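You operate a simulated robot arm through the tools that you are given. There is no shell and no other tool.

You are at the controls of a simulated two-armed robot. One attempt, no reset.

## Task
Clean the plug marked 57 in the bath with the lid shut.
Fine: stand it in the cradle, run the bath till the dirt is gone, switch off and leave the plug in.

Only the result counts: the job must be done as asked and must still hold three seconds after the hand-in. Knocking over, shifting, dropping, spilling or breaking anything else fails it. A push-on lid holds only when it is set on centred and level and pressed home; a screw cap is set on level and turned clockwise until tight.

## Robot
Two 7-joint arms with two-finger grippers on one trunk that stands fixed in place. Base frame: the origin is at the foot of the trunk, x ahead of it, y to its left, z up; the work surface is at about z = 85. Lengths are in cm, angles in degrees, forces in N, time in s.
The left shoulder is at [2.5, 17.5, 135.4], the right one opposite. With the tool pointing down near the work surface each hand reaches from about 10 to 80 cm from the base axis, measured 20 degrees to its own side. Payload 2.94 kg a hand.
Tool frame (each hand has its own): the origin (TCP) lies between the finger pads and is the grasp point; the fingertips stand 3 cm ahead of it; z points along the fingers, y is the line along which they close. The gripper opens to 13.8 cm. The gripper's body begins 10.9 cm behind the TCP.
Orientation is told as [roll, pitch, yaw] about the base's x, y, z axes, in that order, counted from this pose: with the fingers straight down and closing along the base's y, the tool's x points along the base's -x, its y along +y and its z along -z.

## Interface
- The arms move only by the tool arm_command. It takes "left_moves", "right_moves" or both (then of equal length, played together; a hand with none holds still); each is a list of rows, each a list of 7 numbers: the shift along the base's x, y, z in units of 25 mm (1.0 is 25 mm), then the turn, a rotation vector about the base's x, y, z in units of 5 degrees (1.0 is 5 degrees), then the closure, from 0 (fully open) to 1 (shut). In form: [[tx, ty, tz, rx, ry, rz, gripper], ...]. A call has 1 to 20 rows; each row shifts and turns the commanded pose from where the row before left it. A call with a number of a shift or a turn outside -1 to 1 is refused whole. A row lasts 0.2 s, in which the tool goes at most 5 cm and 8.6 degrees; a call with a longer step from one row to the next is refused whole, and so is a gripper value outside its range. A pose out of reach is approached as far as the arm can. The call stops where the force on the tool passes 40 N (or 10 N more than at its start, if that is more) or the arm is blocked; 0.2 s more then pass. The fingers move at their own pace and stop on an object; they squeeze with about 33 N. The grip force told is the motor's: it shows also when the fingers shut on nothing. Time passes only in rows, and 0.2 s behind the last, so rows that do not move let the fingers close. The reply holds the time, the measured pose of the TCP, the force on the tool along the base axes, the opening and the grip force, in the units named above and with some noise, with the torque about the TCP (base axes, N m) and any sound that the robot's microphone picked up.
- Cameras (640 x 400 px; columns grow to the right, rows downward): "scene" is now at [6.53, -1.92, 182.6]; the picture's right is [-0.24, -0.97, 0.00], its down [-0.74, 0.19, -0.64] and it looks along [0.62, -0.16, -0.77] (base axes); focal length 336 px, centre (320, 200). "left" rides on the left gripper at [7.1, -1.9, -14.6] in its tool frame; the picture's right is [0.26, 0.97, 0.00], its down [-0.85, 0.23, -0.48] and it looks along [-0.46, 0.12, 0.88] (tool axes); focal length 280 px, centre (320, 200). "right" rides on the right gripper at [7.1, 1.9, -14.6] in its tool frame; the picture's right is [-0.26, 0.96, 0.00], its down [-0.85, -0.23, -0.48] and it looks along [-0.46, -0.13, 0.88] (tool axes); focal length 280 px, centre (320, 200).
- capture(camera): a new picture of that camera. It takes no simulated time.
- move_column(by): slides the trunk up (or, below 0, down) by that many cm; the arms and the scene camera ride with it, the base frame stays. It gives what a move gives, with no picture.
- head_to(pan, tilt): turns the head with the scene camera to pan (to the left, within 120 degrees either way) and tilt (down, from -29 to 69), counted from straight ahead of the robot. It gives what a move gives.
- probe_pixels(camera, pixels): for up to 12 pixels [column, row] of the newest picture of that camera ("zoom" is the newest enlarged one), the place [x, y, z] in the base frame of the surface seen there, good to about 0.2 cm. It takes no simulated time.
- inspect(camera, box): a new picture of the part [left, top, right, bottom] of that camera's present view, enlarged. It takes no simulated time.
- job_done(): hands the job in; it is judged then, once.

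Open the grippers and draw the arms clear of the work before you hand the job in, unless the task says otherwise.

The tools are called after "Call:" as a command line: name --argument value ..., lists and objects as JSON in quotes. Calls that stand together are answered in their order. arm_command: Moves the arms, as the interface text tells. Its arguments: {"type":"object","properties":{"left_moves":{"type":"array"},"right_moves":{"type":"array"}},"required":[]} The other tools are called the same way: move_column (by) slides the trunk up or down; head_to (pan, tilt) turns the head that bears the scene camera; capture (camera) takes a picture; probe_pixels (camera, pixels) gives the place of the surface under pixels of a picture; inspect (camera, box) takes an enlarged picture of a part of a camera's view; job_done () hands the job in.

At the start:

```text
t: 0.0
left_tool_pos: [58.45, 7.45, 129.69]
left_orientation: [0.0, 0.0, 0.1]
left_wrist_force: [-1.1, 0.1, 0.1]
left_wrist_torque: [0.01, 0.0, 0.01]
left_grip_width: 13.79
left_gripper_force: 0.0
right_tool_pos: [57.52, -40.95, 129.72]
right_orientation: [-0.1, 0.0, 0.0]
right_wrist_force: [1.2, -0.4, 0.4]
right_wrist_torque: [0.01, 0.0, -0.02]
right_grip_width: 13.78
right_gripper_force: 0.0
trunk travel left (down, up): [-52.5, 20.9]
head pan, tilt: [-14.2, 50.0]
```

scene: 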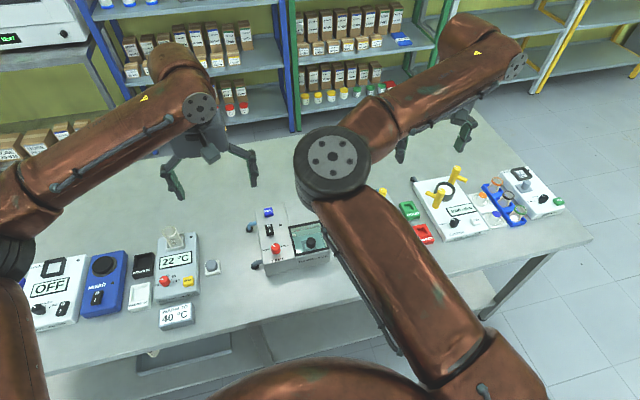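
right: 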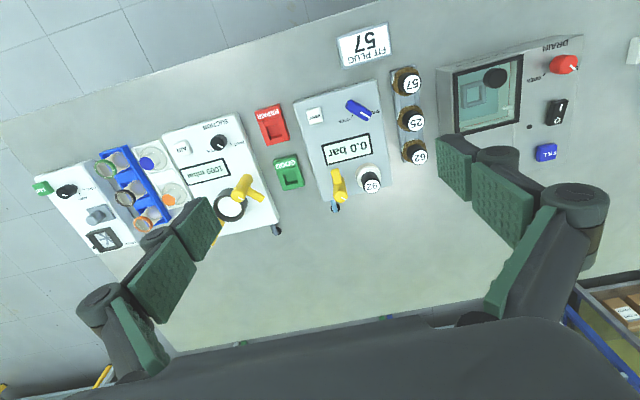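
left: 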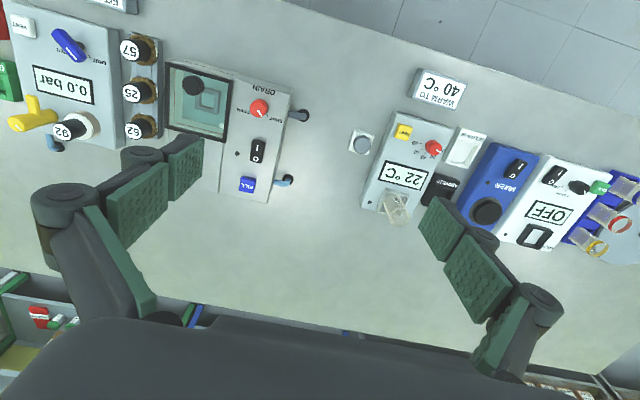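

The right camera shows the bath (lid window near (487,95), red DRAIN knob (563,65), black 0/I switch (556,112), blue FILL button (546,152)) and the plug rack with 57 at (408,83). I take enlarged pictures of both.

Call:
inspect --camera "right" --box '[430, 20, 630, 180]'

Call:
inspect --camera "left" --box '[100, 10, 320, 220]'

Call:
inspect --camera "right" --box '[280, 10, 440, 220]'

Call:
inspect --camera "scene" --box '[240, 190, 360, 290]'

```text
2.50 times, centred on (530, 100) of right
```

zoom: 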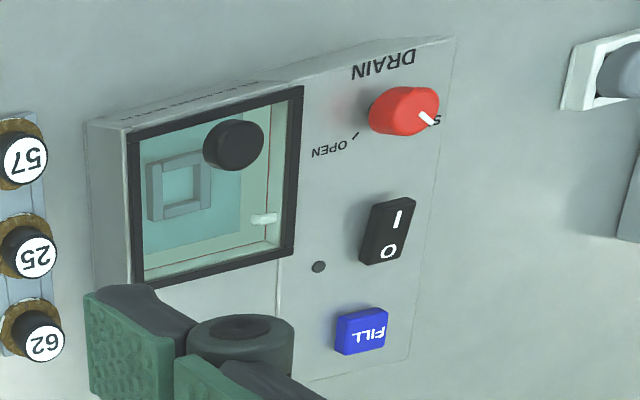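

```text
1.90 times, centred on (210, 115) of left
```

zoom: 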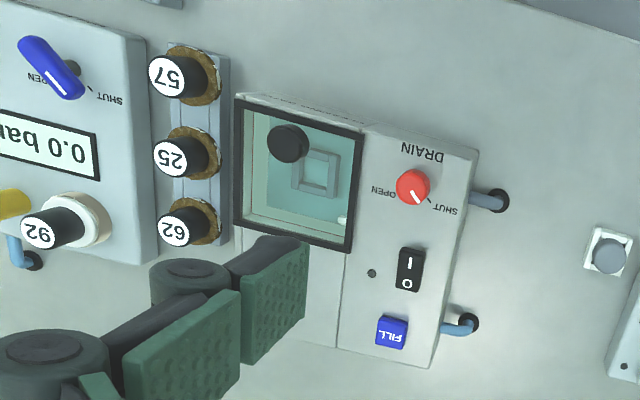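

```text
1.90 times, centred on (360, 115) of right
```

zoom: 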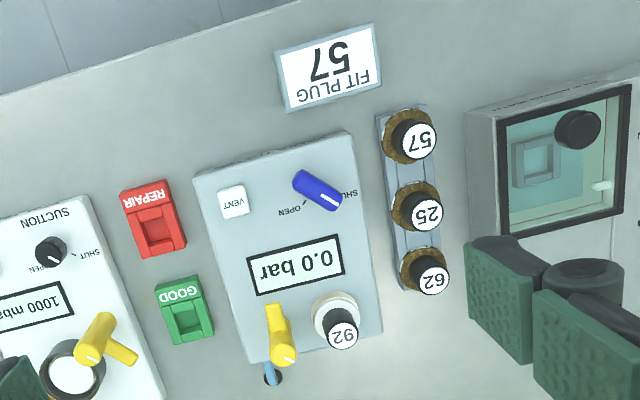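

```text
4.00 times, centred on (300, 240) of scene
```

zoom: 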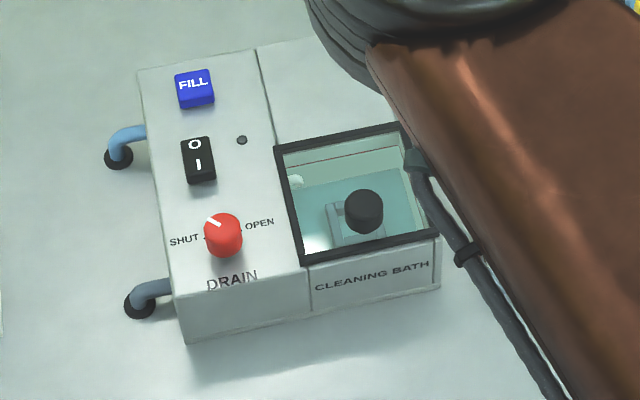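

I probe the places of the bath parts and the plugs.

Call:
capture --camera "right"

Call:
probe_pixels --camera "right" --pixels '[[408, 83], [412, 120], [418, 152], [494, 77], [525, 57], [453, 73], [460, 133], [517, 118], [563, 65], [556, 112], [546, 152], [536, 80]]'

Call:
probe_pixels --camera "scene" --pixels '[[288, 215], [290, 229], [295, 248], [331, 242], [350, 248], [309, 227], [330, 241], [318, 256], [327, 250], [300, 250], [341, 221], [314, 235]]'

```text
taken
```

right: 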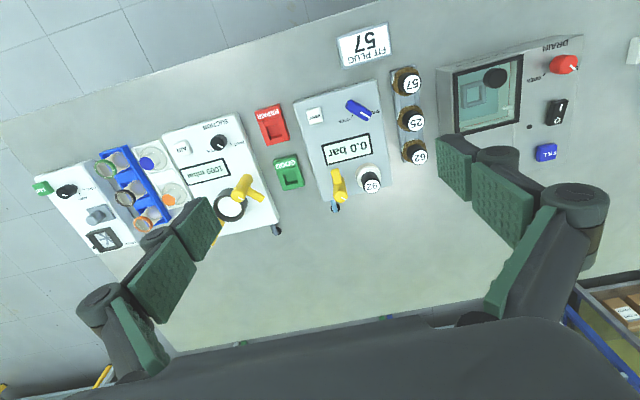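

```text
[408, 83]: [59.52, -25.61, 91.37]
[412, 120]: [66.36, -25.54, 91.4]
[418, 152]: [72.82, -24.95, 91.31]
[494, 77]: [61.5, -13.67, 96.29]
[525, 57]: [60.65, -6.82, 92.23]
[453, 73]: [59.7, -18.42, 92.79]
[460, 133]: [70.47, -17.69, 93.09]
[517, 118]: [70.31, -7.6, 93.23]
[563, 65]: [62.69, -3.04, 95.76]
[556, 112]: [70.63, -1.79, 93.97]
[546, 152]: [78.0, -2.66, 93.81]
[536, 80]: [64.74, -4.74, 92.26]
```

```text
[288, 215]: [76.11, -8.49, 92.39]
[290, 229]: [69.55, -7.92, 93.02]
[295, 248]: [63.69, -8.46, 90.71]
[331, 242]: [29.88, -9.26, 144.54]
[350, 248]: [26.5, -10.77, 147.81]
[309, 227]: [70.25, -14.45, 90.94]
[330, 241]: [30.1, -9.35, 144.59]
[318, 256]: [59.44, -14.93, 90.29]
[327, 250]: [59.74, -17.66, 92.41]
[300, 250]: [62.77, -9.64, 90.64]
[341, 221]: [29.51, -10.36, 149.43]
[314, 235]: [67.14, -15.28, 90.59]
```

The lid knob reads at about (61.5, -13.7, 96.3) near the lid's front edge, so the lid seems hinged at the back. I bring the right hand over for a nearer view of the bath and rack.

Call:
arm_command --right_moves '[[-0.42, 0.9, -0.4, 0, 0, 0, 0], [-0.42, 0.9, -0.4, 0, 0, 0, 0], [-0.42, 0.9, -0.4, 0, 0, 0, 0], [-0.42, 0.9, -0.4, 0, 0, 0, 0], [-0.42, 0.9, -0.4, 0, 0, 0, 0], [-0.42, 0.9, -0.4, 0, 0, 0, 0], [-0.42, 0.9, -0.4, 0, 0, 0, 0], [-0.42, 0.9, -0.4, 0, 0, 0, 0], [-0.42, 0.9, -0.4, 0, 0, 0, 0]]'

Call:
capture --camera "right"

Call:
capture --camera "scene"

```text
t: 2.0
left_tool_pos: [58.48, 7.5, 129.81]
left_orientation: [0.0, 0.0, 0.1]
left_wrist_force: [-0.1, 0.7, 0.5]
left_wrist_torque: [0.02, 0.02, 0.04]
left_grip_width: 13.81
left_gripper_force: 0.1
right_tool_pos: [51.96, -29.48, 124.66]
right_orientation: [0.0, 0.0, 0.1]
right_wrist_force: [0.5, 0.3, 0.5]
right_wrist_torque: [0.0, 0.02, -0.01]
right_grip_width: 13.79
right_gripper_force: 0.1
right hand out of reach, approached as far as the arm can: row 6, 7, 8, 9
trunk travel left (down, up): [-52.5, 20.9]
head pan, tilt: [-14.2, 50.0]
```

```text
taken
```

right: 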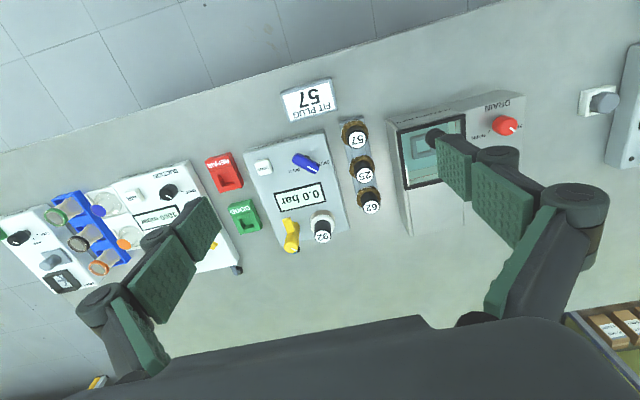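

```text
taken
```

scene: 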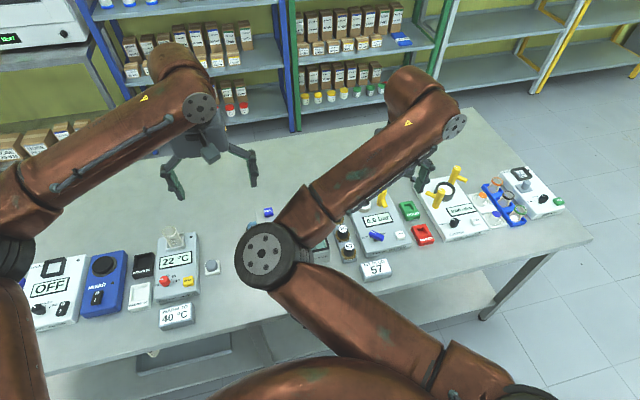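

The right hand stopped at (52, -29.5, 124.7), at the edge of its reach. I go down with it instead and look again.

Call:
arm_command --right_moves '[[0, 0, -0.8, 0, 0, 0, 0], [0, 0.3, -0.8, 0, 0, 0, 0], [0, 0.5, -0.8, 0, 0, 0, 0], [0, 0.5, -0.8, 0, 0, 0, 0], [0, 0.5, -0.5, 0, 0, 0, 0], [0, 0.5, 0, 0, 0, 0, 0]]'

Call:
capture --camera "right"

Call:
capture --camera "scene"

```text
t: 3.4
left_tool_pos: [58.39, 7.56, 129.72]
left_orientation: [0.0, 0.0, 0.2]
left_wrist_force: [-0.3, 0.1, 0.1]
left_wrist_torque: [-0.04, 0.02, -0.03]
left_grip_width: 13.81
left_gripper_force: 0.1
right_tool_pos: [51.77, -23.57, 115.36]
right_orientation: [-0.2, -0.1, -0.1]
right_wrist_force: [-0.5, 0.7, 0.7]
right_wrist_torque: [0.02, 0.0, 0.01]
right_grip_width: 13.79
right_gripper_force: 0.0
trunk travel left (down, up): [-52.5, 20.9]
head pan, tilt: [-14.2, 50.0]
```

```text
taken
```

right: 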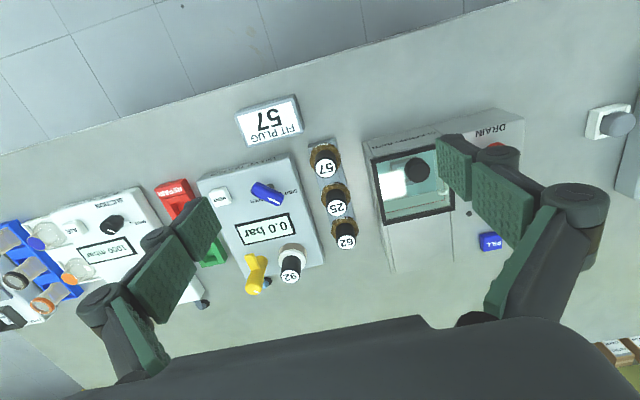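

```text
taken
```

scene: 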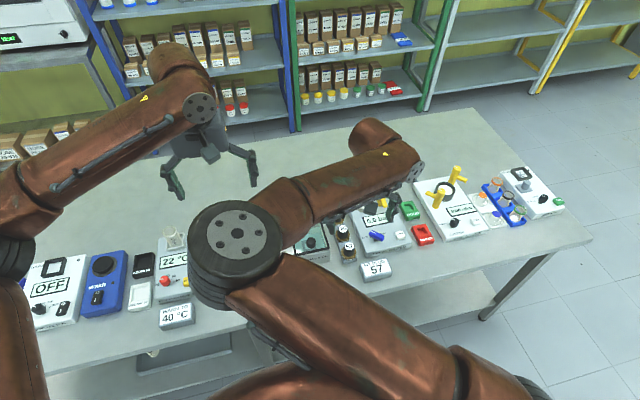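

The bath lid is at (415,180) and the rack at (333,195) in the right picture. I enlarge both.

Call:
inspect --camera "right" --box '[350, 110, 530, 280]'

Call:
inspect --camera "right" --box '[280, 120, 380, 270]'

Call:
capture --camera "left"

```text
2.35 times, centred on (440, 195) of right
```

zoom: 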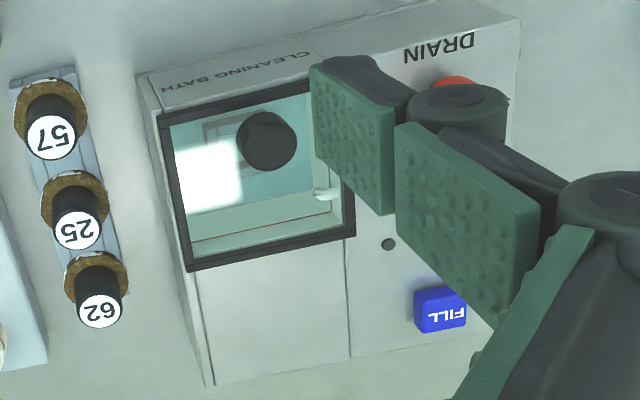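

```text
2.67 times, centred on (330, 195) of right
```

zoom: 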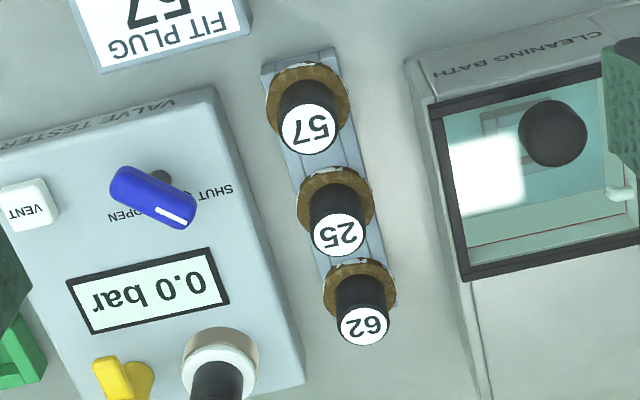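

```text
taken
```

left: 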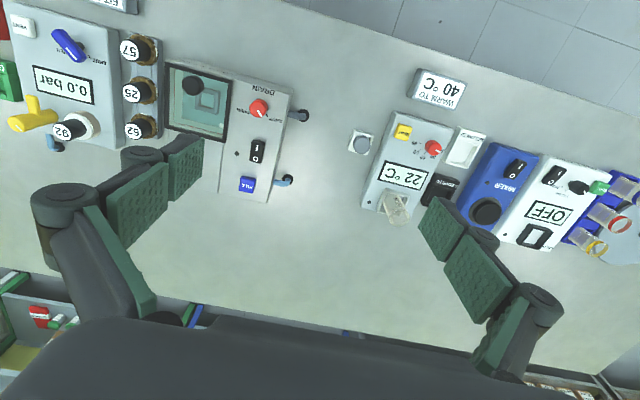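

I clear the right hand to the right and bring the left hand in for a close look at the bath.

Call:
arm_command --right_moves '[[0, -0.9, 0, 0, 0, 0, 0], [0, -0.9, 0, 0, 0, 0, 0], [0, -0.9, 0, 0, 0, 0, 0], [0, -0.9, 0, 0, 0, 0, 0], [0, -0.9, 0, 0, 0, 0, 0], [0, -0.9, 0, 0, 0, 0, 0], [0, -0.9, 0, 0, 0, 0, 0], [0, -0.9, 0, 0, 0, 0, 0], [0, -0.9, 0, 0, 0, 0, 0], [0, -0.9, 0, 0, 0, 0, 0], [0, -0.9, 0, 0, 0, 0, 0]]' --left_moves '[[0, 0, -0.8, 0, 0, 0, 0], [0, 0, -0.8, 0, 0, 0, 0], [0, -0.3, -0.8, 0, 0, 0, 0], [0, -0.8, -0.8, 0, 0, 0, 0], [0, -0.8, -0.8, 0, 0, 0, 0], [0, -0.8, -0.8, 0, 0, 0, 0], [0, -0.8, -0.8, 0, 0, 0, 0], [0, -0.8, 0, 0, 0, 0, 0], [0, -0.8, 0, 0, 0, 0, 0], [0, -0.8, 0, 0, 0, 0, 0], [-0.5, -0.8, 0, 0, 0, 0, 0]]'

Call:
capture --camera "left"

Call:
capture --camera "scene"

```text
t: 5.8
left_tool_pos: [57.04, -9.46, 115.72]
left_orientation: [0.1, -0.1, 0.1]
left_wrist_force: [0.6, -0.3, -0.6]
left_wrist_torque: [0.07, -0.01, 0.01]
left_grip_width: 13.83
left_gripper_force: 0.0
right_tool_pos: [51.9, -48.74, 115.25]
right_orientation: [0.0, 0.1, 0.1]
right_wrist_force: [-0.2, -0.1, -0.5]
right_wrist_torque: [0.07, 0.0, -0.03]
right_grip_width: 13.81
right_gripper_force: 0.0
trunk travel left (down, up): [-52.5, 20.9]
head pan, tilt: [-14.2, 50.0]
```

```text
taken
```

left: 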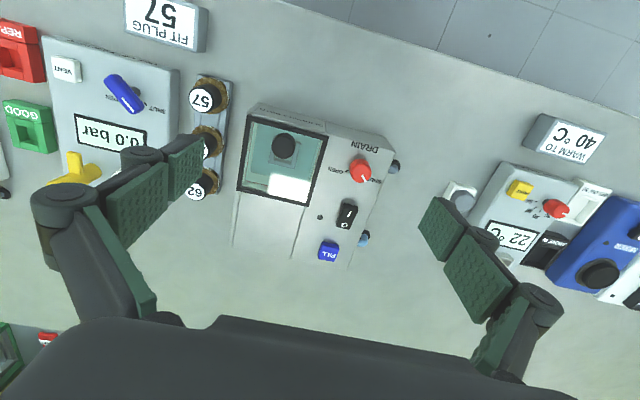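

```text
taken
```

scene: 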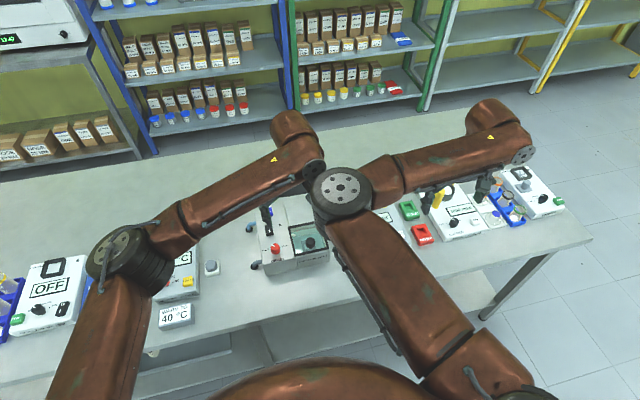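

The left camera now sees the bath fully, lid at (282,160), switch (347,213), drain (360,172). I enlarge it and probe.

Call:
inspect --camera "left" --box '[180, 70, 410, 280]'

Call:
inspect --camera "left" --box '[235, 105, 335, 210]'

Call:
probe_pixels --camera "left" --pixels '[[284, 146], [284, 160], [250, 120], [325, 137], [240, 188], [312, 202], [360, 171], [347, 213], [328, 251], [320, 217], [206, 98], [235, 245]]'

Call:
inspect --camera "scene" --box '[240, 190, 340, 290]'

```text
1.90 times, centred on (295, 175) of left
```

zoom: 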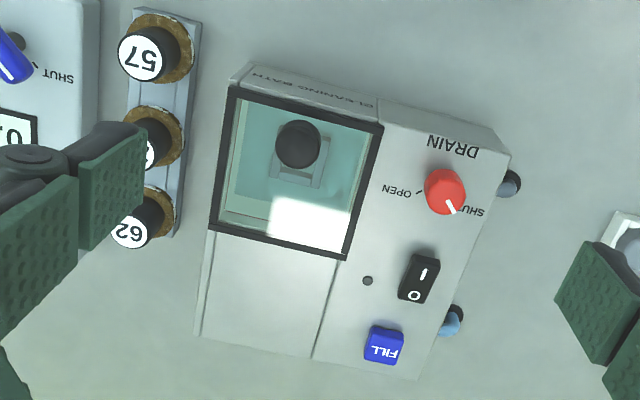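

```text
3.81 times, centred on (285, 158) of left
```

zoom: 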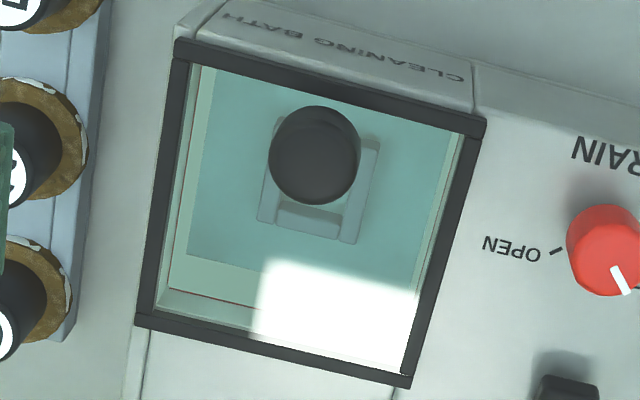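

```text
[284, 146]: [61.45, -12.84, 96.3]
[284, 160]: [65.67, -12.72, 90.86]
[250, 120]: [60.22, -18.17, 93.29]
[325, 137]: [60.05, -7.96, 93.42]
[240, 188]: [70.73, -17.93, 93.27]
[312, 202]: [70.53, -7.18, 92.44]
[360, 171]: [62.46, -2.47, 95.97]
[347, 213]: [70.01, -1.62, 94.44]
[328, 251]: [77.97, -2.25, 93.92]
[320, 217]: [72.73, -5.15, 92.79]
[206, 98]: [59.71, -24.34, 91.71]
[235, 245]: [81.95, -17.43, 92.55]
```

```text
4.00 times, centred on (290, 240) of scene
```

zoom: 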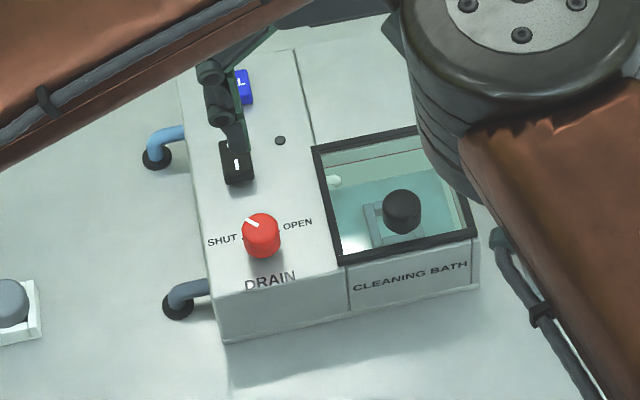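

I probe several points inside the bath through the glass to find the water level and cradle.

Call:
inspect --camera "left" --box '[235, 105, 335, 210]'

Call:
probe_pixels --camera "zoom" --pixels '[[230, 120], [240, 250], [400, 220], [170, 240], [250, 150], [310, 215], [360, 180], [265, 200], [440, 170], [200, 275], [160, 300], [330, 280]]'

```text
3.81 times, centred on (285, 158) of left
```

zoom: 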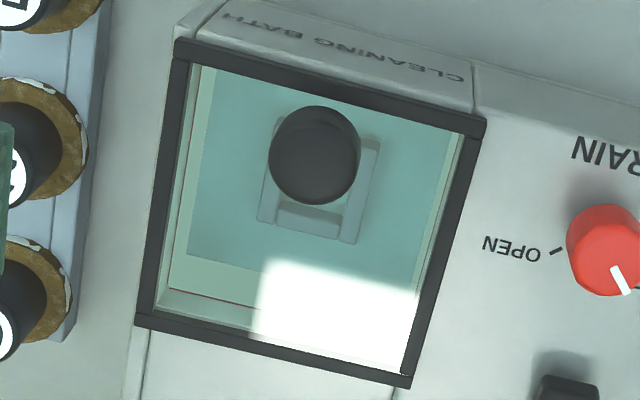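

```text
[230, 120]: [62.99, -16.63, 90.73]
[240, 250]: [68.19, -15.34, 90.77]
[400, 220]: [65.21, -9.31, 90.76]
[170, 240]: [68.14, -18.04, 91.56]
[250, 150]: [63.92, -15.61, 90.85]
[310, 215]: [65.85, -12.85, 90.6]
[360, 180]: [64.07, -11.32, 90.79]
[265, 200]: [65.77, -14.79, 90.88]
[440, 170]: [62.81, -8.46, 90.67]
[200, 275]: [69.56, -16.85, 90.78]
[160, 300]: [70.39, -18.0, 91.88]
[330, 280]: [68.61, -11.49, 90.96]
```

Points inside all read z ≈ 90.75, which looks like a water surface. I zoom further on the red line on the back wall and at the drain pointer.

Call:
inspect --camera "left" --box '[235, 165, 285, 200]'

Call:
probe_pixels --camera "zoom" --pixels '[[200, 100], [200, 130], [200, 150], [200, 170], [200, 190], [200, 210], [200, 230], [100, 100], [80, 100], [60, 100], [300, 200], [300, 250]]'

Call:
inspect --camera "left" --box '[330, 150, 390, 230]'

```text
11.43 times, centred on (260, 182) of left
```

zoom: 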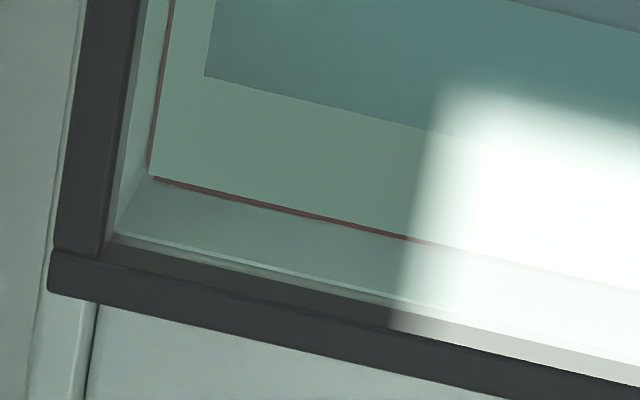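

```text
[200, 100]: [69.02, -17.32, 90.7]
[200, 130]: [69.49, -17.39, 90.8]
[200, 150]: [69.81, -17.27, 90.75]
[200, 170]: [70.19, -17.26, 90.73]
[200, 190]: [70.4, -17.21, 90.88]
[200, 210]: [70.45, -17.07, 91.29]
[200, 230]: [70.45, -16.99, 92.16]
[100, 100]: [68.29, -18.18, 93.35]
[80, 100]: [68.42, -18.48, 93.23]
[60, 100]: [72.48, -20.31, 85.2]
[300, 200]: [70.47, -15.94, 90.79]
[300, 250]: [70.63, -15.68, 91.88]
```

```text
5.00 times, centred on (360, 190) of left
```

zoom: 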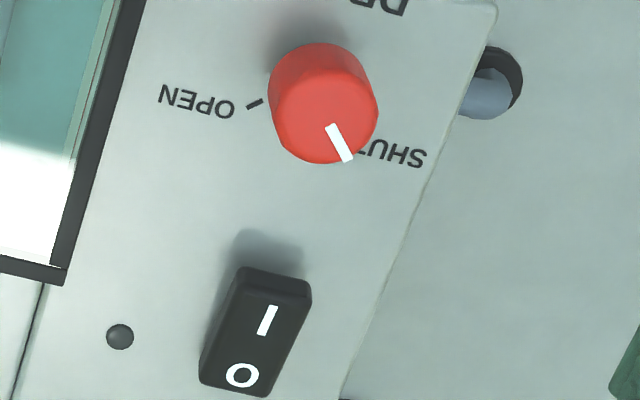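

The water stands right at the red line (both z ≈ 90.8), the drain points to SHUT, so the bath is full. Now I bring the right hand over the rack for a closer look at plug 57, moving the left hand aside.

Call:
arm_command --right_moves '[[0, 0.8, -0.2, 0, 0, 0, 0.3], [0, 0.9, -0.3, 0, 0, 0, 0.3], [0, 0.9, -0.3, 0, 0, 0, 0.3], [0, 0.9, -0.3, 0, 0, 0, 0.3], [0, 0.9, -0.3, 0, 0, 0, 0.3], [0, 0.9, -0.3, 0, 0, 0, 0.3], [0, 0.9, -0.3, 0, 0, 0, 0.3], [0, 0.9, -0.3, 0, 0, 0, 0.3], [-0.4, 0.9, -0.2, 0, 0, 0, 0.3], [-0.4, 0.9, -0.2, 0, 0, 0, 0.3], [-0.4, 0.9, -0.2, 0, 0, 0, 0.3]]' --left_moves '[[0, 0.8, 0, 0, 0, 0, 0.3], [0, 0.8, 0, 0, 0, 0, 0.3], [0, 0.8, 0, 0, 0, 0, 0.3], [0, 0.8, 0, 0, 0, 0, 0.3], [0, 0.8, 0, 0, 0, 0, 0.3], [0, 0.8, 0, 0, 0, 0, 0.3], [0, 0.8, 0, 0, 0, 0, 0.3], [0, 0.8, 0, 0, 0, 0, 0.3], [0, 0, 0, 0, 0, 0, 0.3], [0, 0, 0, 0, 0, 0, 0.3], [0, 0, 0, 0, 0, 0, 0.3]]'

Call:
capture --camera "right"

Call:
capture --camera "scene"

```text
t: 8.2
left_tool_pos: [57.15, 6.8, 115.71]
left_orientation: [-0.1, 0.0, 0.1]
left_wrist_force: [-0.4, -0.2, 0.0]
left_wrist_torque: [-0.03, 0.0, -0.01]
left_grip_width: 9.65
left_gripper_force: 0.1
right_tool_pos: [48.72, -23.8, 108.15]
right_orientation: [0.0, 0.0, 0.0]
right_wrist_force: [0.0, -0.2, 0.0]
right_wrist_torque: [0.0, 0.01, -0.03]
right_grip_width: 9.64
right_gripper_force: 0.0
trunk travel left (down, up): [-52.5, 20.9]
head pan, tilt: [-14.2, 50.0]
```

```text
taken
```

right: 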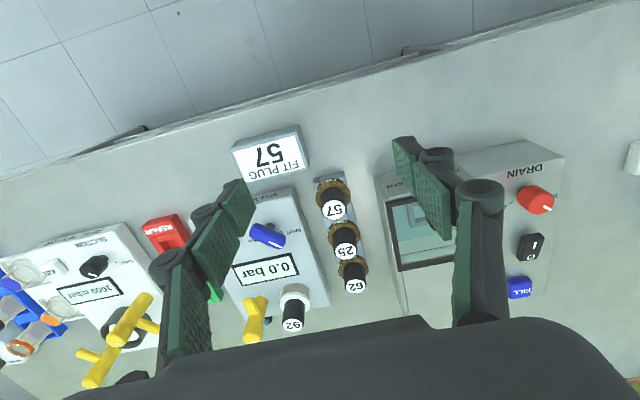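

```text
taken
```

scene: 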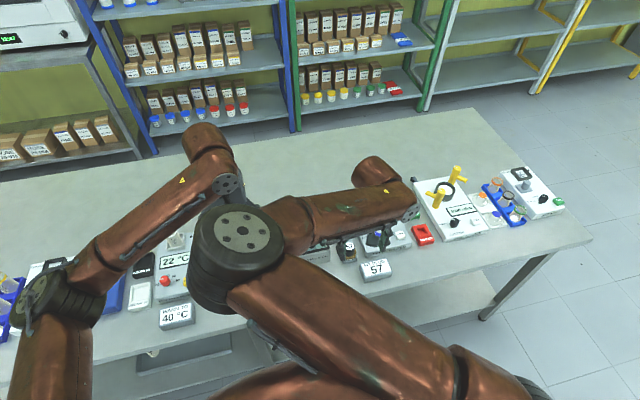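

Plug 57 is at (332,203). I enlarge the rack and probe it and the tester's edge.

Call:
inspect --camera "right" --box '[290, 160, 390, 310]'

Call:
probe_pixels --camera "zoom" --pixels '[[290, 135], [290, 175], [260, 100], [345, 90], [325, 35], [240, 60], [290, 70], [300, 100], [330, 250], [350, 340], [240, 200], [400, 200]]'

```text
2.67 times, centred on (340, 235) of right
```

zoom: 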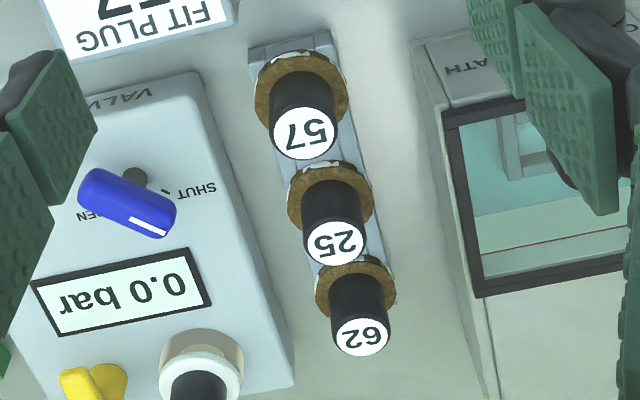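

```text
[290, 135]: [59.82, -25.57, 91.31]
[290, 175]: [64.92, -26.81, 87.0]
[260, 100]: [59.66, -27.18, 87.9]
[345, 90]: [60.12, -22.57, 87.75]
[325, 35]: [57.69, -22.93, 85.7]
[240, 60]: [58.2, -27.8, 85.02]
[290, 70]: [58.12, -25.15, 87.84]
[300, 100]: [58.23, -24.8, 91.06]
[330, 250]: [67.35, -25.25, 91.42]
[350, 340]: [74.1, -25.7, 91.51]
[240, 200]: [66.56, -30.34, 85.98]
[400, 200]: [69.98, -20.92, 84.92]
```

I probe the top label disc of plug 57 around its rim to find its centre, plus the flange edges.

Call:
probe_pixels --camera "zoom" --pixels '[[276, 132], [330, 132], [302, 110], [302, 156], [302, 132], [285, 150], [320, 150], [283, 115], [322, 115], [255, 90], [349, 100], [300, 55]]'

Call:
inspect --camera "right" --box '[310, 170, 360, 230]'

```text
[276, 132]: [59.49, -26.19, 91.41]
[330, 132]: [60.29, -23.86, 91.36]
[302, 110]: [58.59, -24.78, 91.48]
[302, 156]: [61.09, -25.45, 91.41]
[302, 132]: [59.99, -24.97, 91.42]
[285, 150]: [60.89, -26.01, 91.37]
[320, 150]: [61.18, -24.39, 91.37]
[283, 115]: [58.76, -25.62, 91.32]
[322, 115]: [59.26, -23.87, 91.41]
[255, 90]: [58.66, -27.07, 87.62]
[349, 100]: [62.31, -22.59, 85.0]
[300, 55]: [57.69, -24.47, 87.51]
```

```text
6.67 times, centred on (335, 200) of right
```

zoom: 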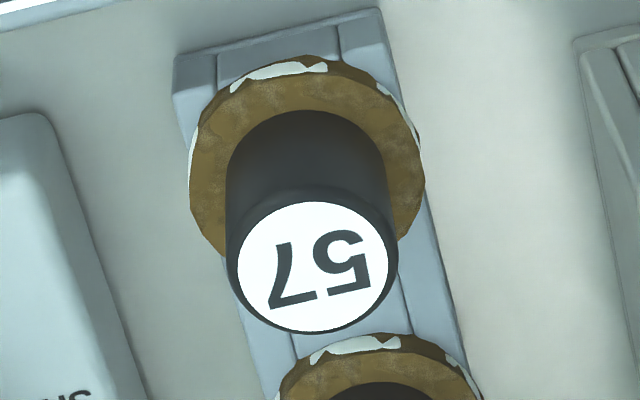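

The plug handle is centred at about (59.9, -25.0), top z 91.4, flange z ≈ 87.7. Now I look with the left camera for the lid knob.

Call:
capture --camera "left"

Call:
inspect --camera "left" --box '[60, 60, 260, 230]'

```text
taken
```

left: 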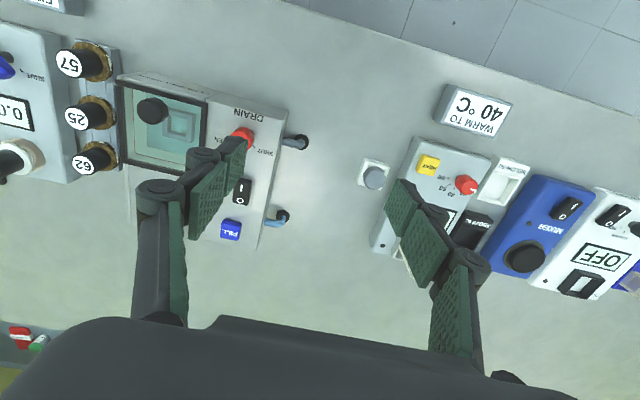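

```text
2.35 times, centred on (160, 145) of left
```

zoom: 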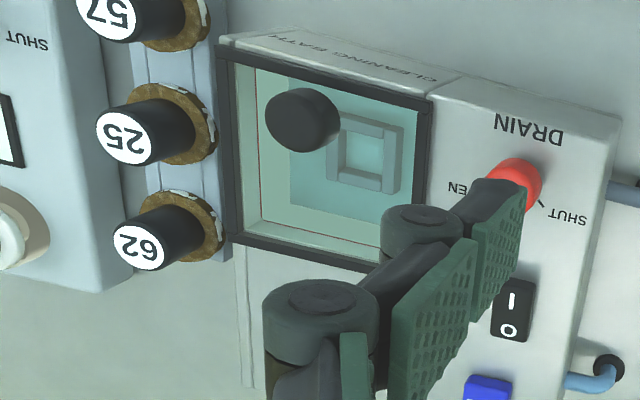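

The lid knob shows at (303,120) of the zoom and the cradle ring at (365,150). I probe around the knob's top and along the lid's rear edge.

Call:
probe_pixels --camera "zoom" --pixels '[[270, 115], [285, 95], [300, 92], [300, 120], [290, 145], [310, 148], [320, 120], [335, 120], [325, 135], [232, 240], [380, 268], [395, 95]]'

Call:
inspect --camera "left" --box '[115, 70, 215, 180]'

```text
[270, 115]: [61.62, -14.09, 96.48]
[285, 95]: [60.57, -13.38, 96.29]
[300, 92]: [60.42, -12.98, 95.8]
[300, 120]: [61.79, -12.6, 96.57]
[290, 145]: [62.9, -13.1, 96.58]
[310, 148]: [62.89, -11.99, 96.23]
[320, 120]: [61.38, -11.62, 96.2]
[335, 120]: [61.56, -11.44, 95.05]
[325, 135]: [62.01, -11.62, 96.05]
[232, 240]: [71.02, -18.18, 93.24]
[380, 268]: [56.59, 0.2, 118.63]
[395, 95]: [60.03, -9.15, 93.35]
```

```text
3.64 times, centred on (165, 125) of left
```

zoom: 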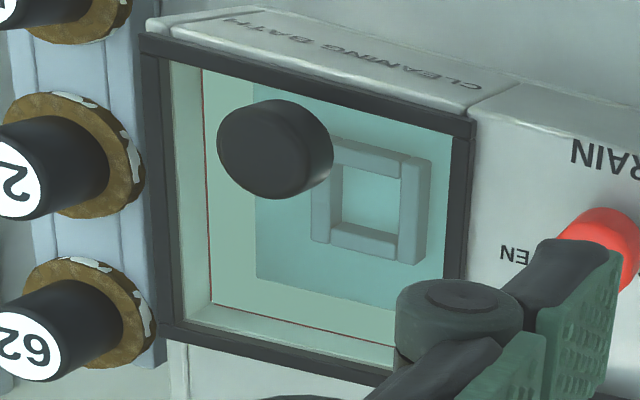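

The knob is centred near (61.7, -12.8) with top z 96.5; the lid spans x 59.5–71, so I expect a hinge at the rear. I clear the right hand and pre-position the left hand in front of the knob, tilted 40° so its fingers point forward and down.

Call:
arm_command --left_moves '[[-0.05, -0.784, -0.504, 0, -0.8, 0, 0.565], [-0.05, -0.784, -0.504, 0, -0.8, 0, 0.565], [-0.05, -0.784, -0.504, 0, -0.8, 0, 0.565], [-0.05, -0.784, -0.504, 0, -0.8, 0, 0.565], [-0.05, -0.784, -0.504, 0, -0.8, 0, 0.565], [-0.05, -0.784, -0.504, 0, -0.8, 0, 0.565], [-0.05, -0.784, -0.504, 0, -0.8, 0, 0.565], [-0.05, -0.784, -0.504, 0, -0.8, 0, 0.565], [-0.05, -0.784, -0.504, 0, -0.8, 0, 0.565], [-0.05, -0.784, -0.504, 0, -0.8, 0, 0.565]]' --right_moves '[[0, -0.8, 0.1, 0, 0, 0, 0.3], [0, -0.8, 0.1, 0, 0, 0, 0.3], [0, -0.8, 0.1, 0, 0, 0, 0.3], [0, -0.8, 0.1, 0, 0, 0, 0.3], [0, -0.8, 0.1, 0, 0, 0, 0.3], [0, -0.8, 0.1, 0, 0, 0, 0.3], [0, -0.8, 0.1, 0, 0, 0, 0.3], [0, -0.8, 0.1, 0, 0, 0, 0.3], [0, 0, 0, 0, 0, 0, 0.3], [0, 0, 0, 0, 0, 0, 0.3]]'

Call:
capture --camera "left"

Call:
capture --camera "scene"

Call:
capture --camera "right"

```text
t: 10.4
left_tool_pos: [56.0, -12.98, 103.11]
left_orientation: [0.0, -40.1, -0.1]
left_wrist_force: [0.2, -0.3, 0.1]
left_wrist_torque: [0.03, -0.01, 0.02]
left_grip_width: 6.0
left_gripper_force: 0.1
right_tool_pos: [48.87, -40.05, 110.04]
right_orientation: [0.1, 0.0, 0.1]
right_wrist_force: [0.2, 0.4, 0.5]
right_wrist_torque: [0.01, 0.0, 0.01]
right_grip_width: 9.69
right_gripper_force: 0.0
trunk travel left (down, up): [-52.5, 20.9]
head pan, tilt: [-14.2, 50.0]
```

```text
taken
```

left: 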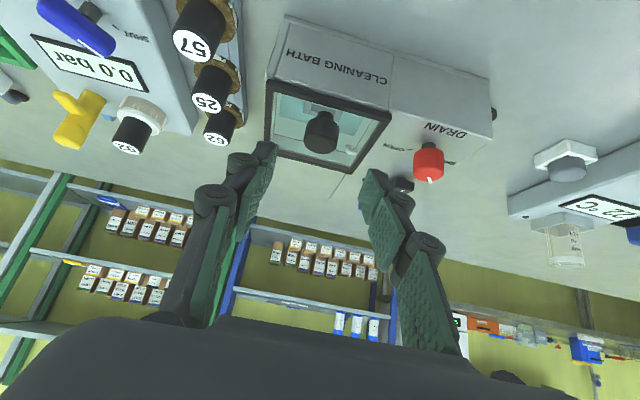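

```text
taken
```

scene: 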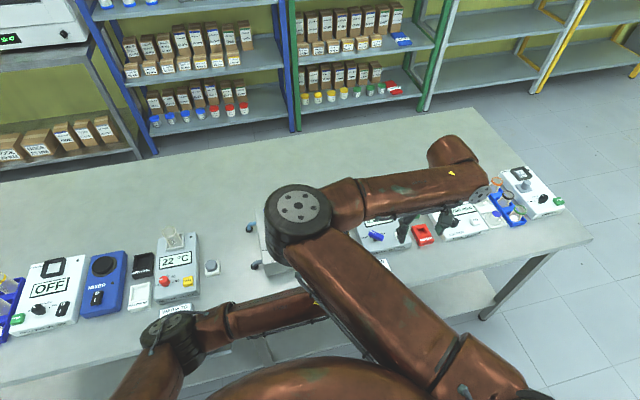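

```text
taken
```

right: 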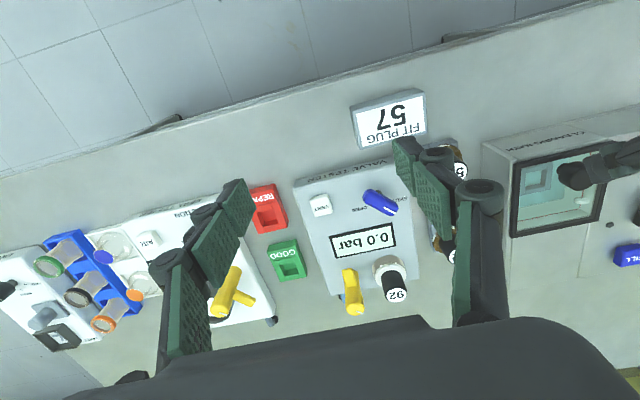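

The left gripper is lined up with the knob (at (321,130)) between its fingers. I advance along the finger axis to straddle the knob.

Call:
arm_command --left_moves '[[0.4, 0.0, -0.49, 0, 0, 0, 0.565], [0.4, 0.0, -0.49, 0, 0, 0, 0.565], [0.4, 0.02, -0.49, 0, 0, 0, 0.565], [0.4, 0.02, -0.49, 0, 0, 0, 0.565], [0.4, 0.02, -0.45, 0, 0, 0, 0.565]]'

Call:
capture --camera "left"

Call:
inspect --camera "left" --box '[220, 80, 420, 220]'

```text
t: 11.6
left_tool_pos: [60.97, -12.71, 97.09]
left_orientation: [0.0, -40.1, 0.1]
left_wrist_force: [0.4, -0.5, -0.3]
left_wrist_torque: [0.02, -0.03, 0.06]
left_grip_width: 6.01
left_gripper_force: 0.0
right_tool_pos: [48.99, -39.89, 110.0]
right_orientation: [-0.1, 0.0, 0.2]
right_wrist_force: [0.1, 1.0, -0.7]
right_wrist_torque: [-0.03, 0.0, 0.01]
right_grip_width: 9.67
right_gripper_force: 0.2
trunk travel left (down, up): [-52.5, 20.9]
head pan, tilt: [-14.2, 50.0]
```

```text
taken
```

left: 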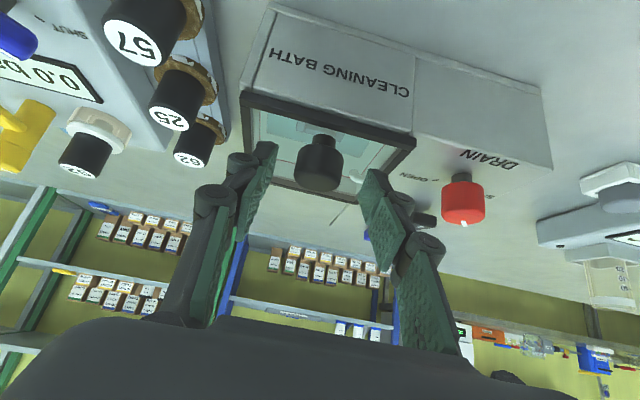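

```text
2.86 times, centred on (320, 150) of left
```

zoom: 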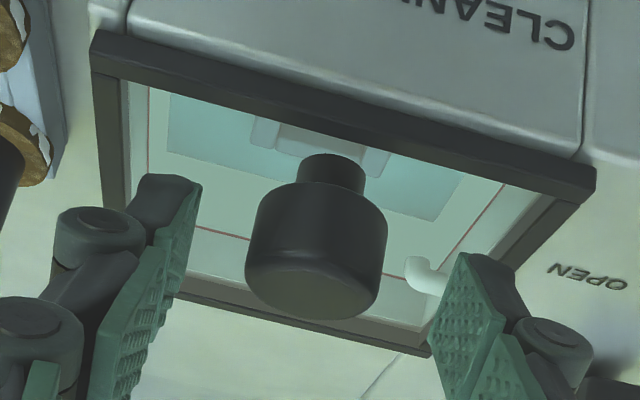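

The knob (mushroom with a neck) is centred between the fingers. I close on it.

Call:
arm_command --left_moves '[[0, 0, 0, 0, 0, 0, 0.75], [0, 0, 0, 0, 0, 0, 0.85], [0, 0, 0, 0, 0, 0, 1], [0, 0, 0, 0, 0, 0, 1], [0, 0, 0, 0, 0, 0, 1]]'

Call:
inspect --camera "left" --box '[220, 80, 420, 220]'

```text
t: 12.8
left_tool_pos: [60.99, -12.95, 97.16]
left_orientation: [-0.1, -40.0, 0.0]
left_wrist_force: [2.0, -9.3, -2.4]
left_wrist_torque: [-0.33, -0.03, -0.14]
left_grip_width: 2.92
left_gripper_force: 44.3
right_tool_pos: [48.99, -40.04, 110.06]
right_orientation: [0.1, 0.0, 0.0]
right_wrist_force: [0.2, -0.4, 0.4]
right_wrist_torque: [0.0, -0.02, -0.02]
right_grip_width: 9.64
right_gripper_force: 0.2
trunk travel left (down, up): [-52.5, 20.9]
head pan, tilt: [-14.2, 50.0]
```

```text
2.86 times, centred on (320, 150) of left
```

zoom: 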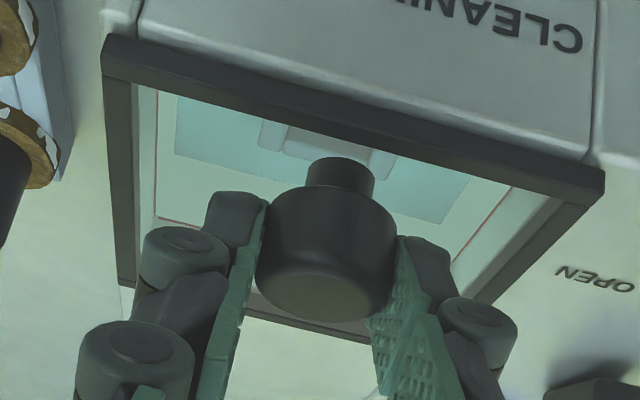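

Gripped the knob (width 2.92) with a small side force of -9 N. I ease that off and try a small hinge-like lift (5° about the rear edge), watching the forces.

Call:
arm_command --left_moves '[[0, -0.12, 0, 0, 0, 0, 1], [0.07, 0, 0.175, 0, 0.5, 0, 1], [0.075, 0, 0.175, 0, 0.5, 0, 1], [0, 0, 0, 0, 0, 0, 1]]'

Call:
inspect --camera "left" --box '[220, 80, 420, 220]'

Call:
capture --camera "right"

```text
t: 13.9
left_tool_pos: [61.4, -13.02, 97.38]
left_orientation: [0.2, -34.1, -0.2]
left_wrist_force: [7.3, -6.9, -15.9]
left_wrist_torque: [-0.48, -1.13, -0.21]
left_grip_width: 2.91
left_gripper_force: 45.0
right_tool_pos: [49.15, -40.03, 109.99]
right_orientation: [0.2, 0.1, 0.1]
right_wrist_force: [-0.6, 0.7, -0.4]
right_wrist_torque: [-0.03, -0.02, 0.0]
right_grip_width: 9.65
right_gripper_force: 0.0
trunk travel left (down, up): [-52.5, 20.9]
head pan, tilt: [-14.2, 50.0]
stopped in row 4 (left hand): the force on the tool passed its limit at 41 N (the readings are from after the stop); the commanded pose is now the measured one
```

```text
2.86 times, centred on (320, 150) of left
```

zoom: 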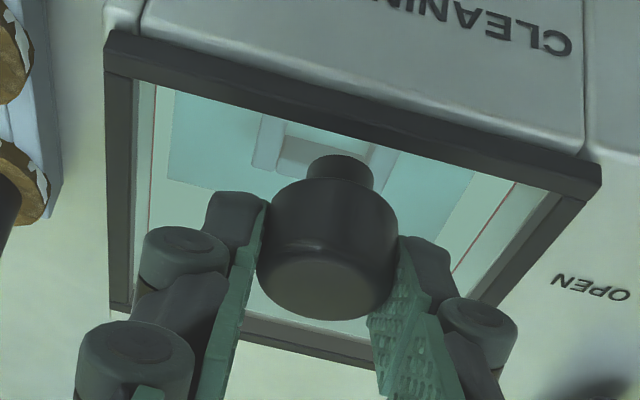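

```text
taken
```

right: 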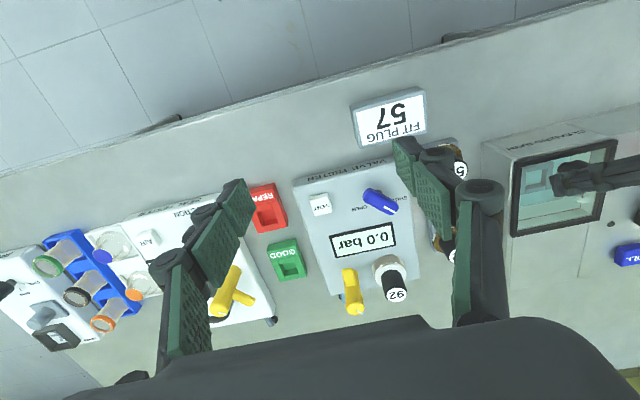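

Lifting met over 40 N without the lid moving, so it is probably a sliding lid (flat panel behind it gives room). I relax the lift and try a gentle push along +x instead.

Call:
arm_command --left_moves '[[-0.08, -0.08, -0.1, 0, -0.6, 0, 1], [-0.06, -0.08, -0.02, 0, -0.5, 0, 1], [0, 0, 0, 0, 0, 0, 1]]'

```text
t: 14.7
left_tool_pos: [60.96, -12.98, 97.28]
left_orientation: [0.4, -39.9, 0.1]
left_wrist_force: [7.8, 7.6, -0.5]
left_wrist_torque: [0.25, 0.17, 0.29]
left_grip_width: 2.89
left_gripper_force: 45.4
right_tool_pos: [49.01, -39.83, 110.09]
right_orientation: [0.0, 0.0, 0.0]
right_wrist_force: [-0.3, 0.1, 0.2]
right_wrist_torque: [0.02, 0.03, 0.01]
right_grip_width: 9.67
right_gripper_force: 0.1
trunk travel left (down, up): [-52.5, 20.9]
head pan, tilt: [-14.2, 50.0]
```

Forces are low again. Now a small push toward +x (0.75 cm).

Call:
arm_command --left_moves '[[0.1, 0.04, 0, 0, 0, 0, 1], [0.1, 0, 0, 0, 0, 0, 1], [0.1, 0, 0, 0, 0, 0, 1]]'

Call:
inspect --camera "left" --box '[220, 80, 420, 220]'

```text
t: 15.5
left_tool_pos: [61.58, -13.0, 97.29]
left_orientation: [0.3, -39.7, 0.1]
left_wrist_force: [-0.8, 11.6, -1.1]
left_wrist_torque: [0.55, -0.11, 0.05]
left_grip_width: 2.9
left_gripper_force: 44.6
right_tool_pos: [49.01, -39.75, 110.09]
right_orientation: [0.1, 0.1, 0.1]
right_wrist_force: [-0.8, 0.0, 0.0]
right_wrist_torque: [0.03, -0.01, 0.0]
right_grip_width: 9.65
right_gripper_force: 0.0
trunk travel left (down, up): [-52.5, 20.9]
head pan, tilt: [-14.2, 50.0]
```

```text
2.86 times, centred on (320, 150) of left
```

zoom: 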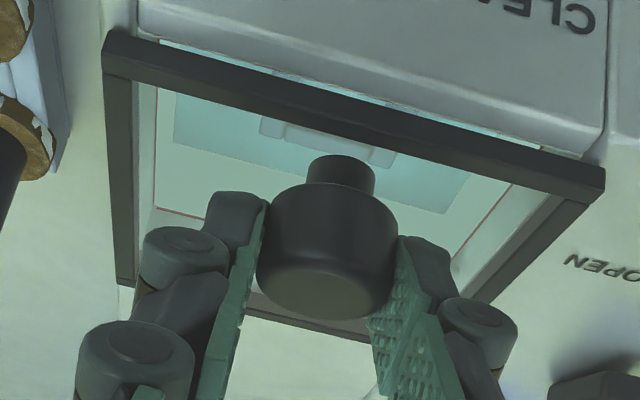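

The lid slides: a gap has opened at its front edge. I keep sliding it back in small steps, easing the side force.

Call:
arm_command --left_moves '[[0.2, 0.05, 0, 0, 0, 0, 1], [0.25, 0.05, 0, 0, 0, 0, 1], [0.25, 0, 0, 0, 0, 0, 1], [0.25, 0, 0, 0, 0, 0, 1], [0.25, 0, 0, 0, 0, 0, 1], [0.25, 0, 0, 0, 0, 0, 1], [0.25, 0, 0, 0, 0, 0, 1], [0.25, 0, 0, 0, 0, 0, 1]]'

Call:
capture --camera "left"

Call:
capture --camera "right"

```text
t: 17.3
left_tool_pos: [66.5, -13.1, 97.2]
left_orientation: [0.3, -39.7, 0.0]
left_wrist_force: [0.5, -4.3, -3.7]
left_wrist_torque: [0.0, -0.02, -0.1]
left_grip_width: 2.9
left_gripper_force: 44.6
right_tool_pos: [48.93, -39.87, 110.03]
right_orientation: [-0.1, -0.1, 0.0]
right_wrist_force: [-0.7, -0.5, 1.0]
right_wrist_torque: [-0.04, 0.01, -0.02]
right_grip_width: 9.66
right_gripper_force: 0.0
trunk travel left (down, up): [-52.5, 20.9]
head pan, tilt: [-14.2, 50.0]
```

```text
taken
```

left: 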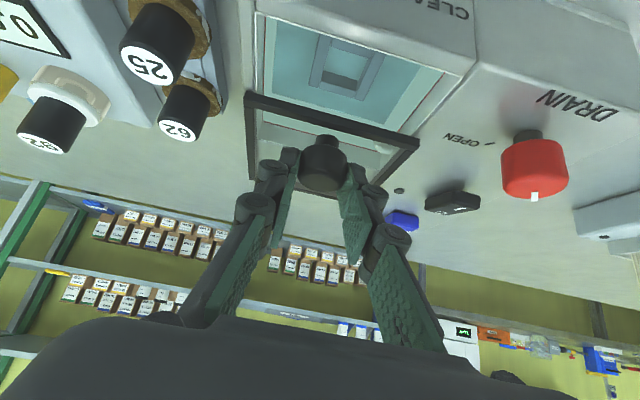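

```text
taken
```

right: 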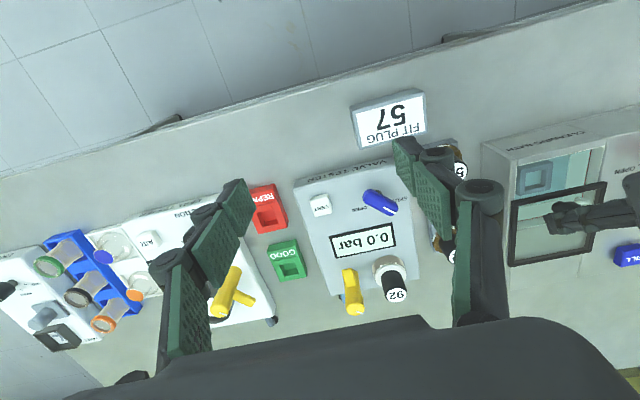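

The lid is half open, sliding with little force. I slide it 5 cm further.

Call:
arm_command --left_moves '[[0.25, 0.0, 0, 0, 0, 0, 1], [0.25, 0.0, 0, 0, 0, 0, 1], [0.25, 0, 0, 0, 0, 0, 1], [0.25, 0, 0, 0, 0, 0, 1], [0.25, 0, 0, 0, 0, 0, 1], [0.25, 0, 0, 0, 0, 0, 1], [0.2, 0, 0, 0, 0, 0, 1], [0.15, 0, 0, 0, 0, 0, 1]]'

Call:
capture --camera "left"

Call:
capture --camera "right"

```text
t: 19.1
left_tool_pos: [70.96, -13.0, 97.25]
left_orientation: [0.4, -39.8, 0.1]
left_wrist_force: [0.7, -5.9, -3.1]
left_wrist_torque: [-0.14, 0.35, 0.05]
left_grip_width: 2.9
left_gripper_force: 45.0
right_tool_pos: [49.03, -39.95, 109.95]
right_orientation: [0.1, 0.1, 0.1]
right_wrist_force: [-0.1, 0.3, 0.9]
right_wrist_torque: [0.02, 0.01, -0.02]
right_grip_width: 9.64
right_gripper_force: 0.1
trunk travel left (down, up): [-52.5, 20.9]
head pan, tilt: [-14.2, 50.0]
```

```text
taken
```

left: 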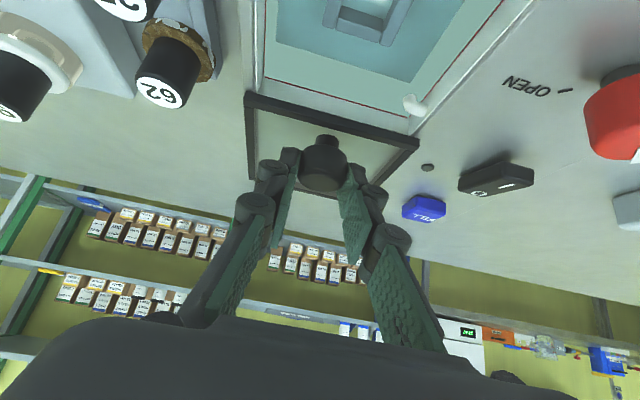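

```text
taken
```

right: 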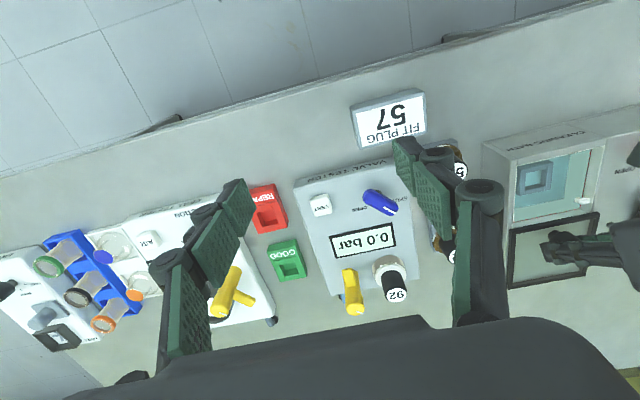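

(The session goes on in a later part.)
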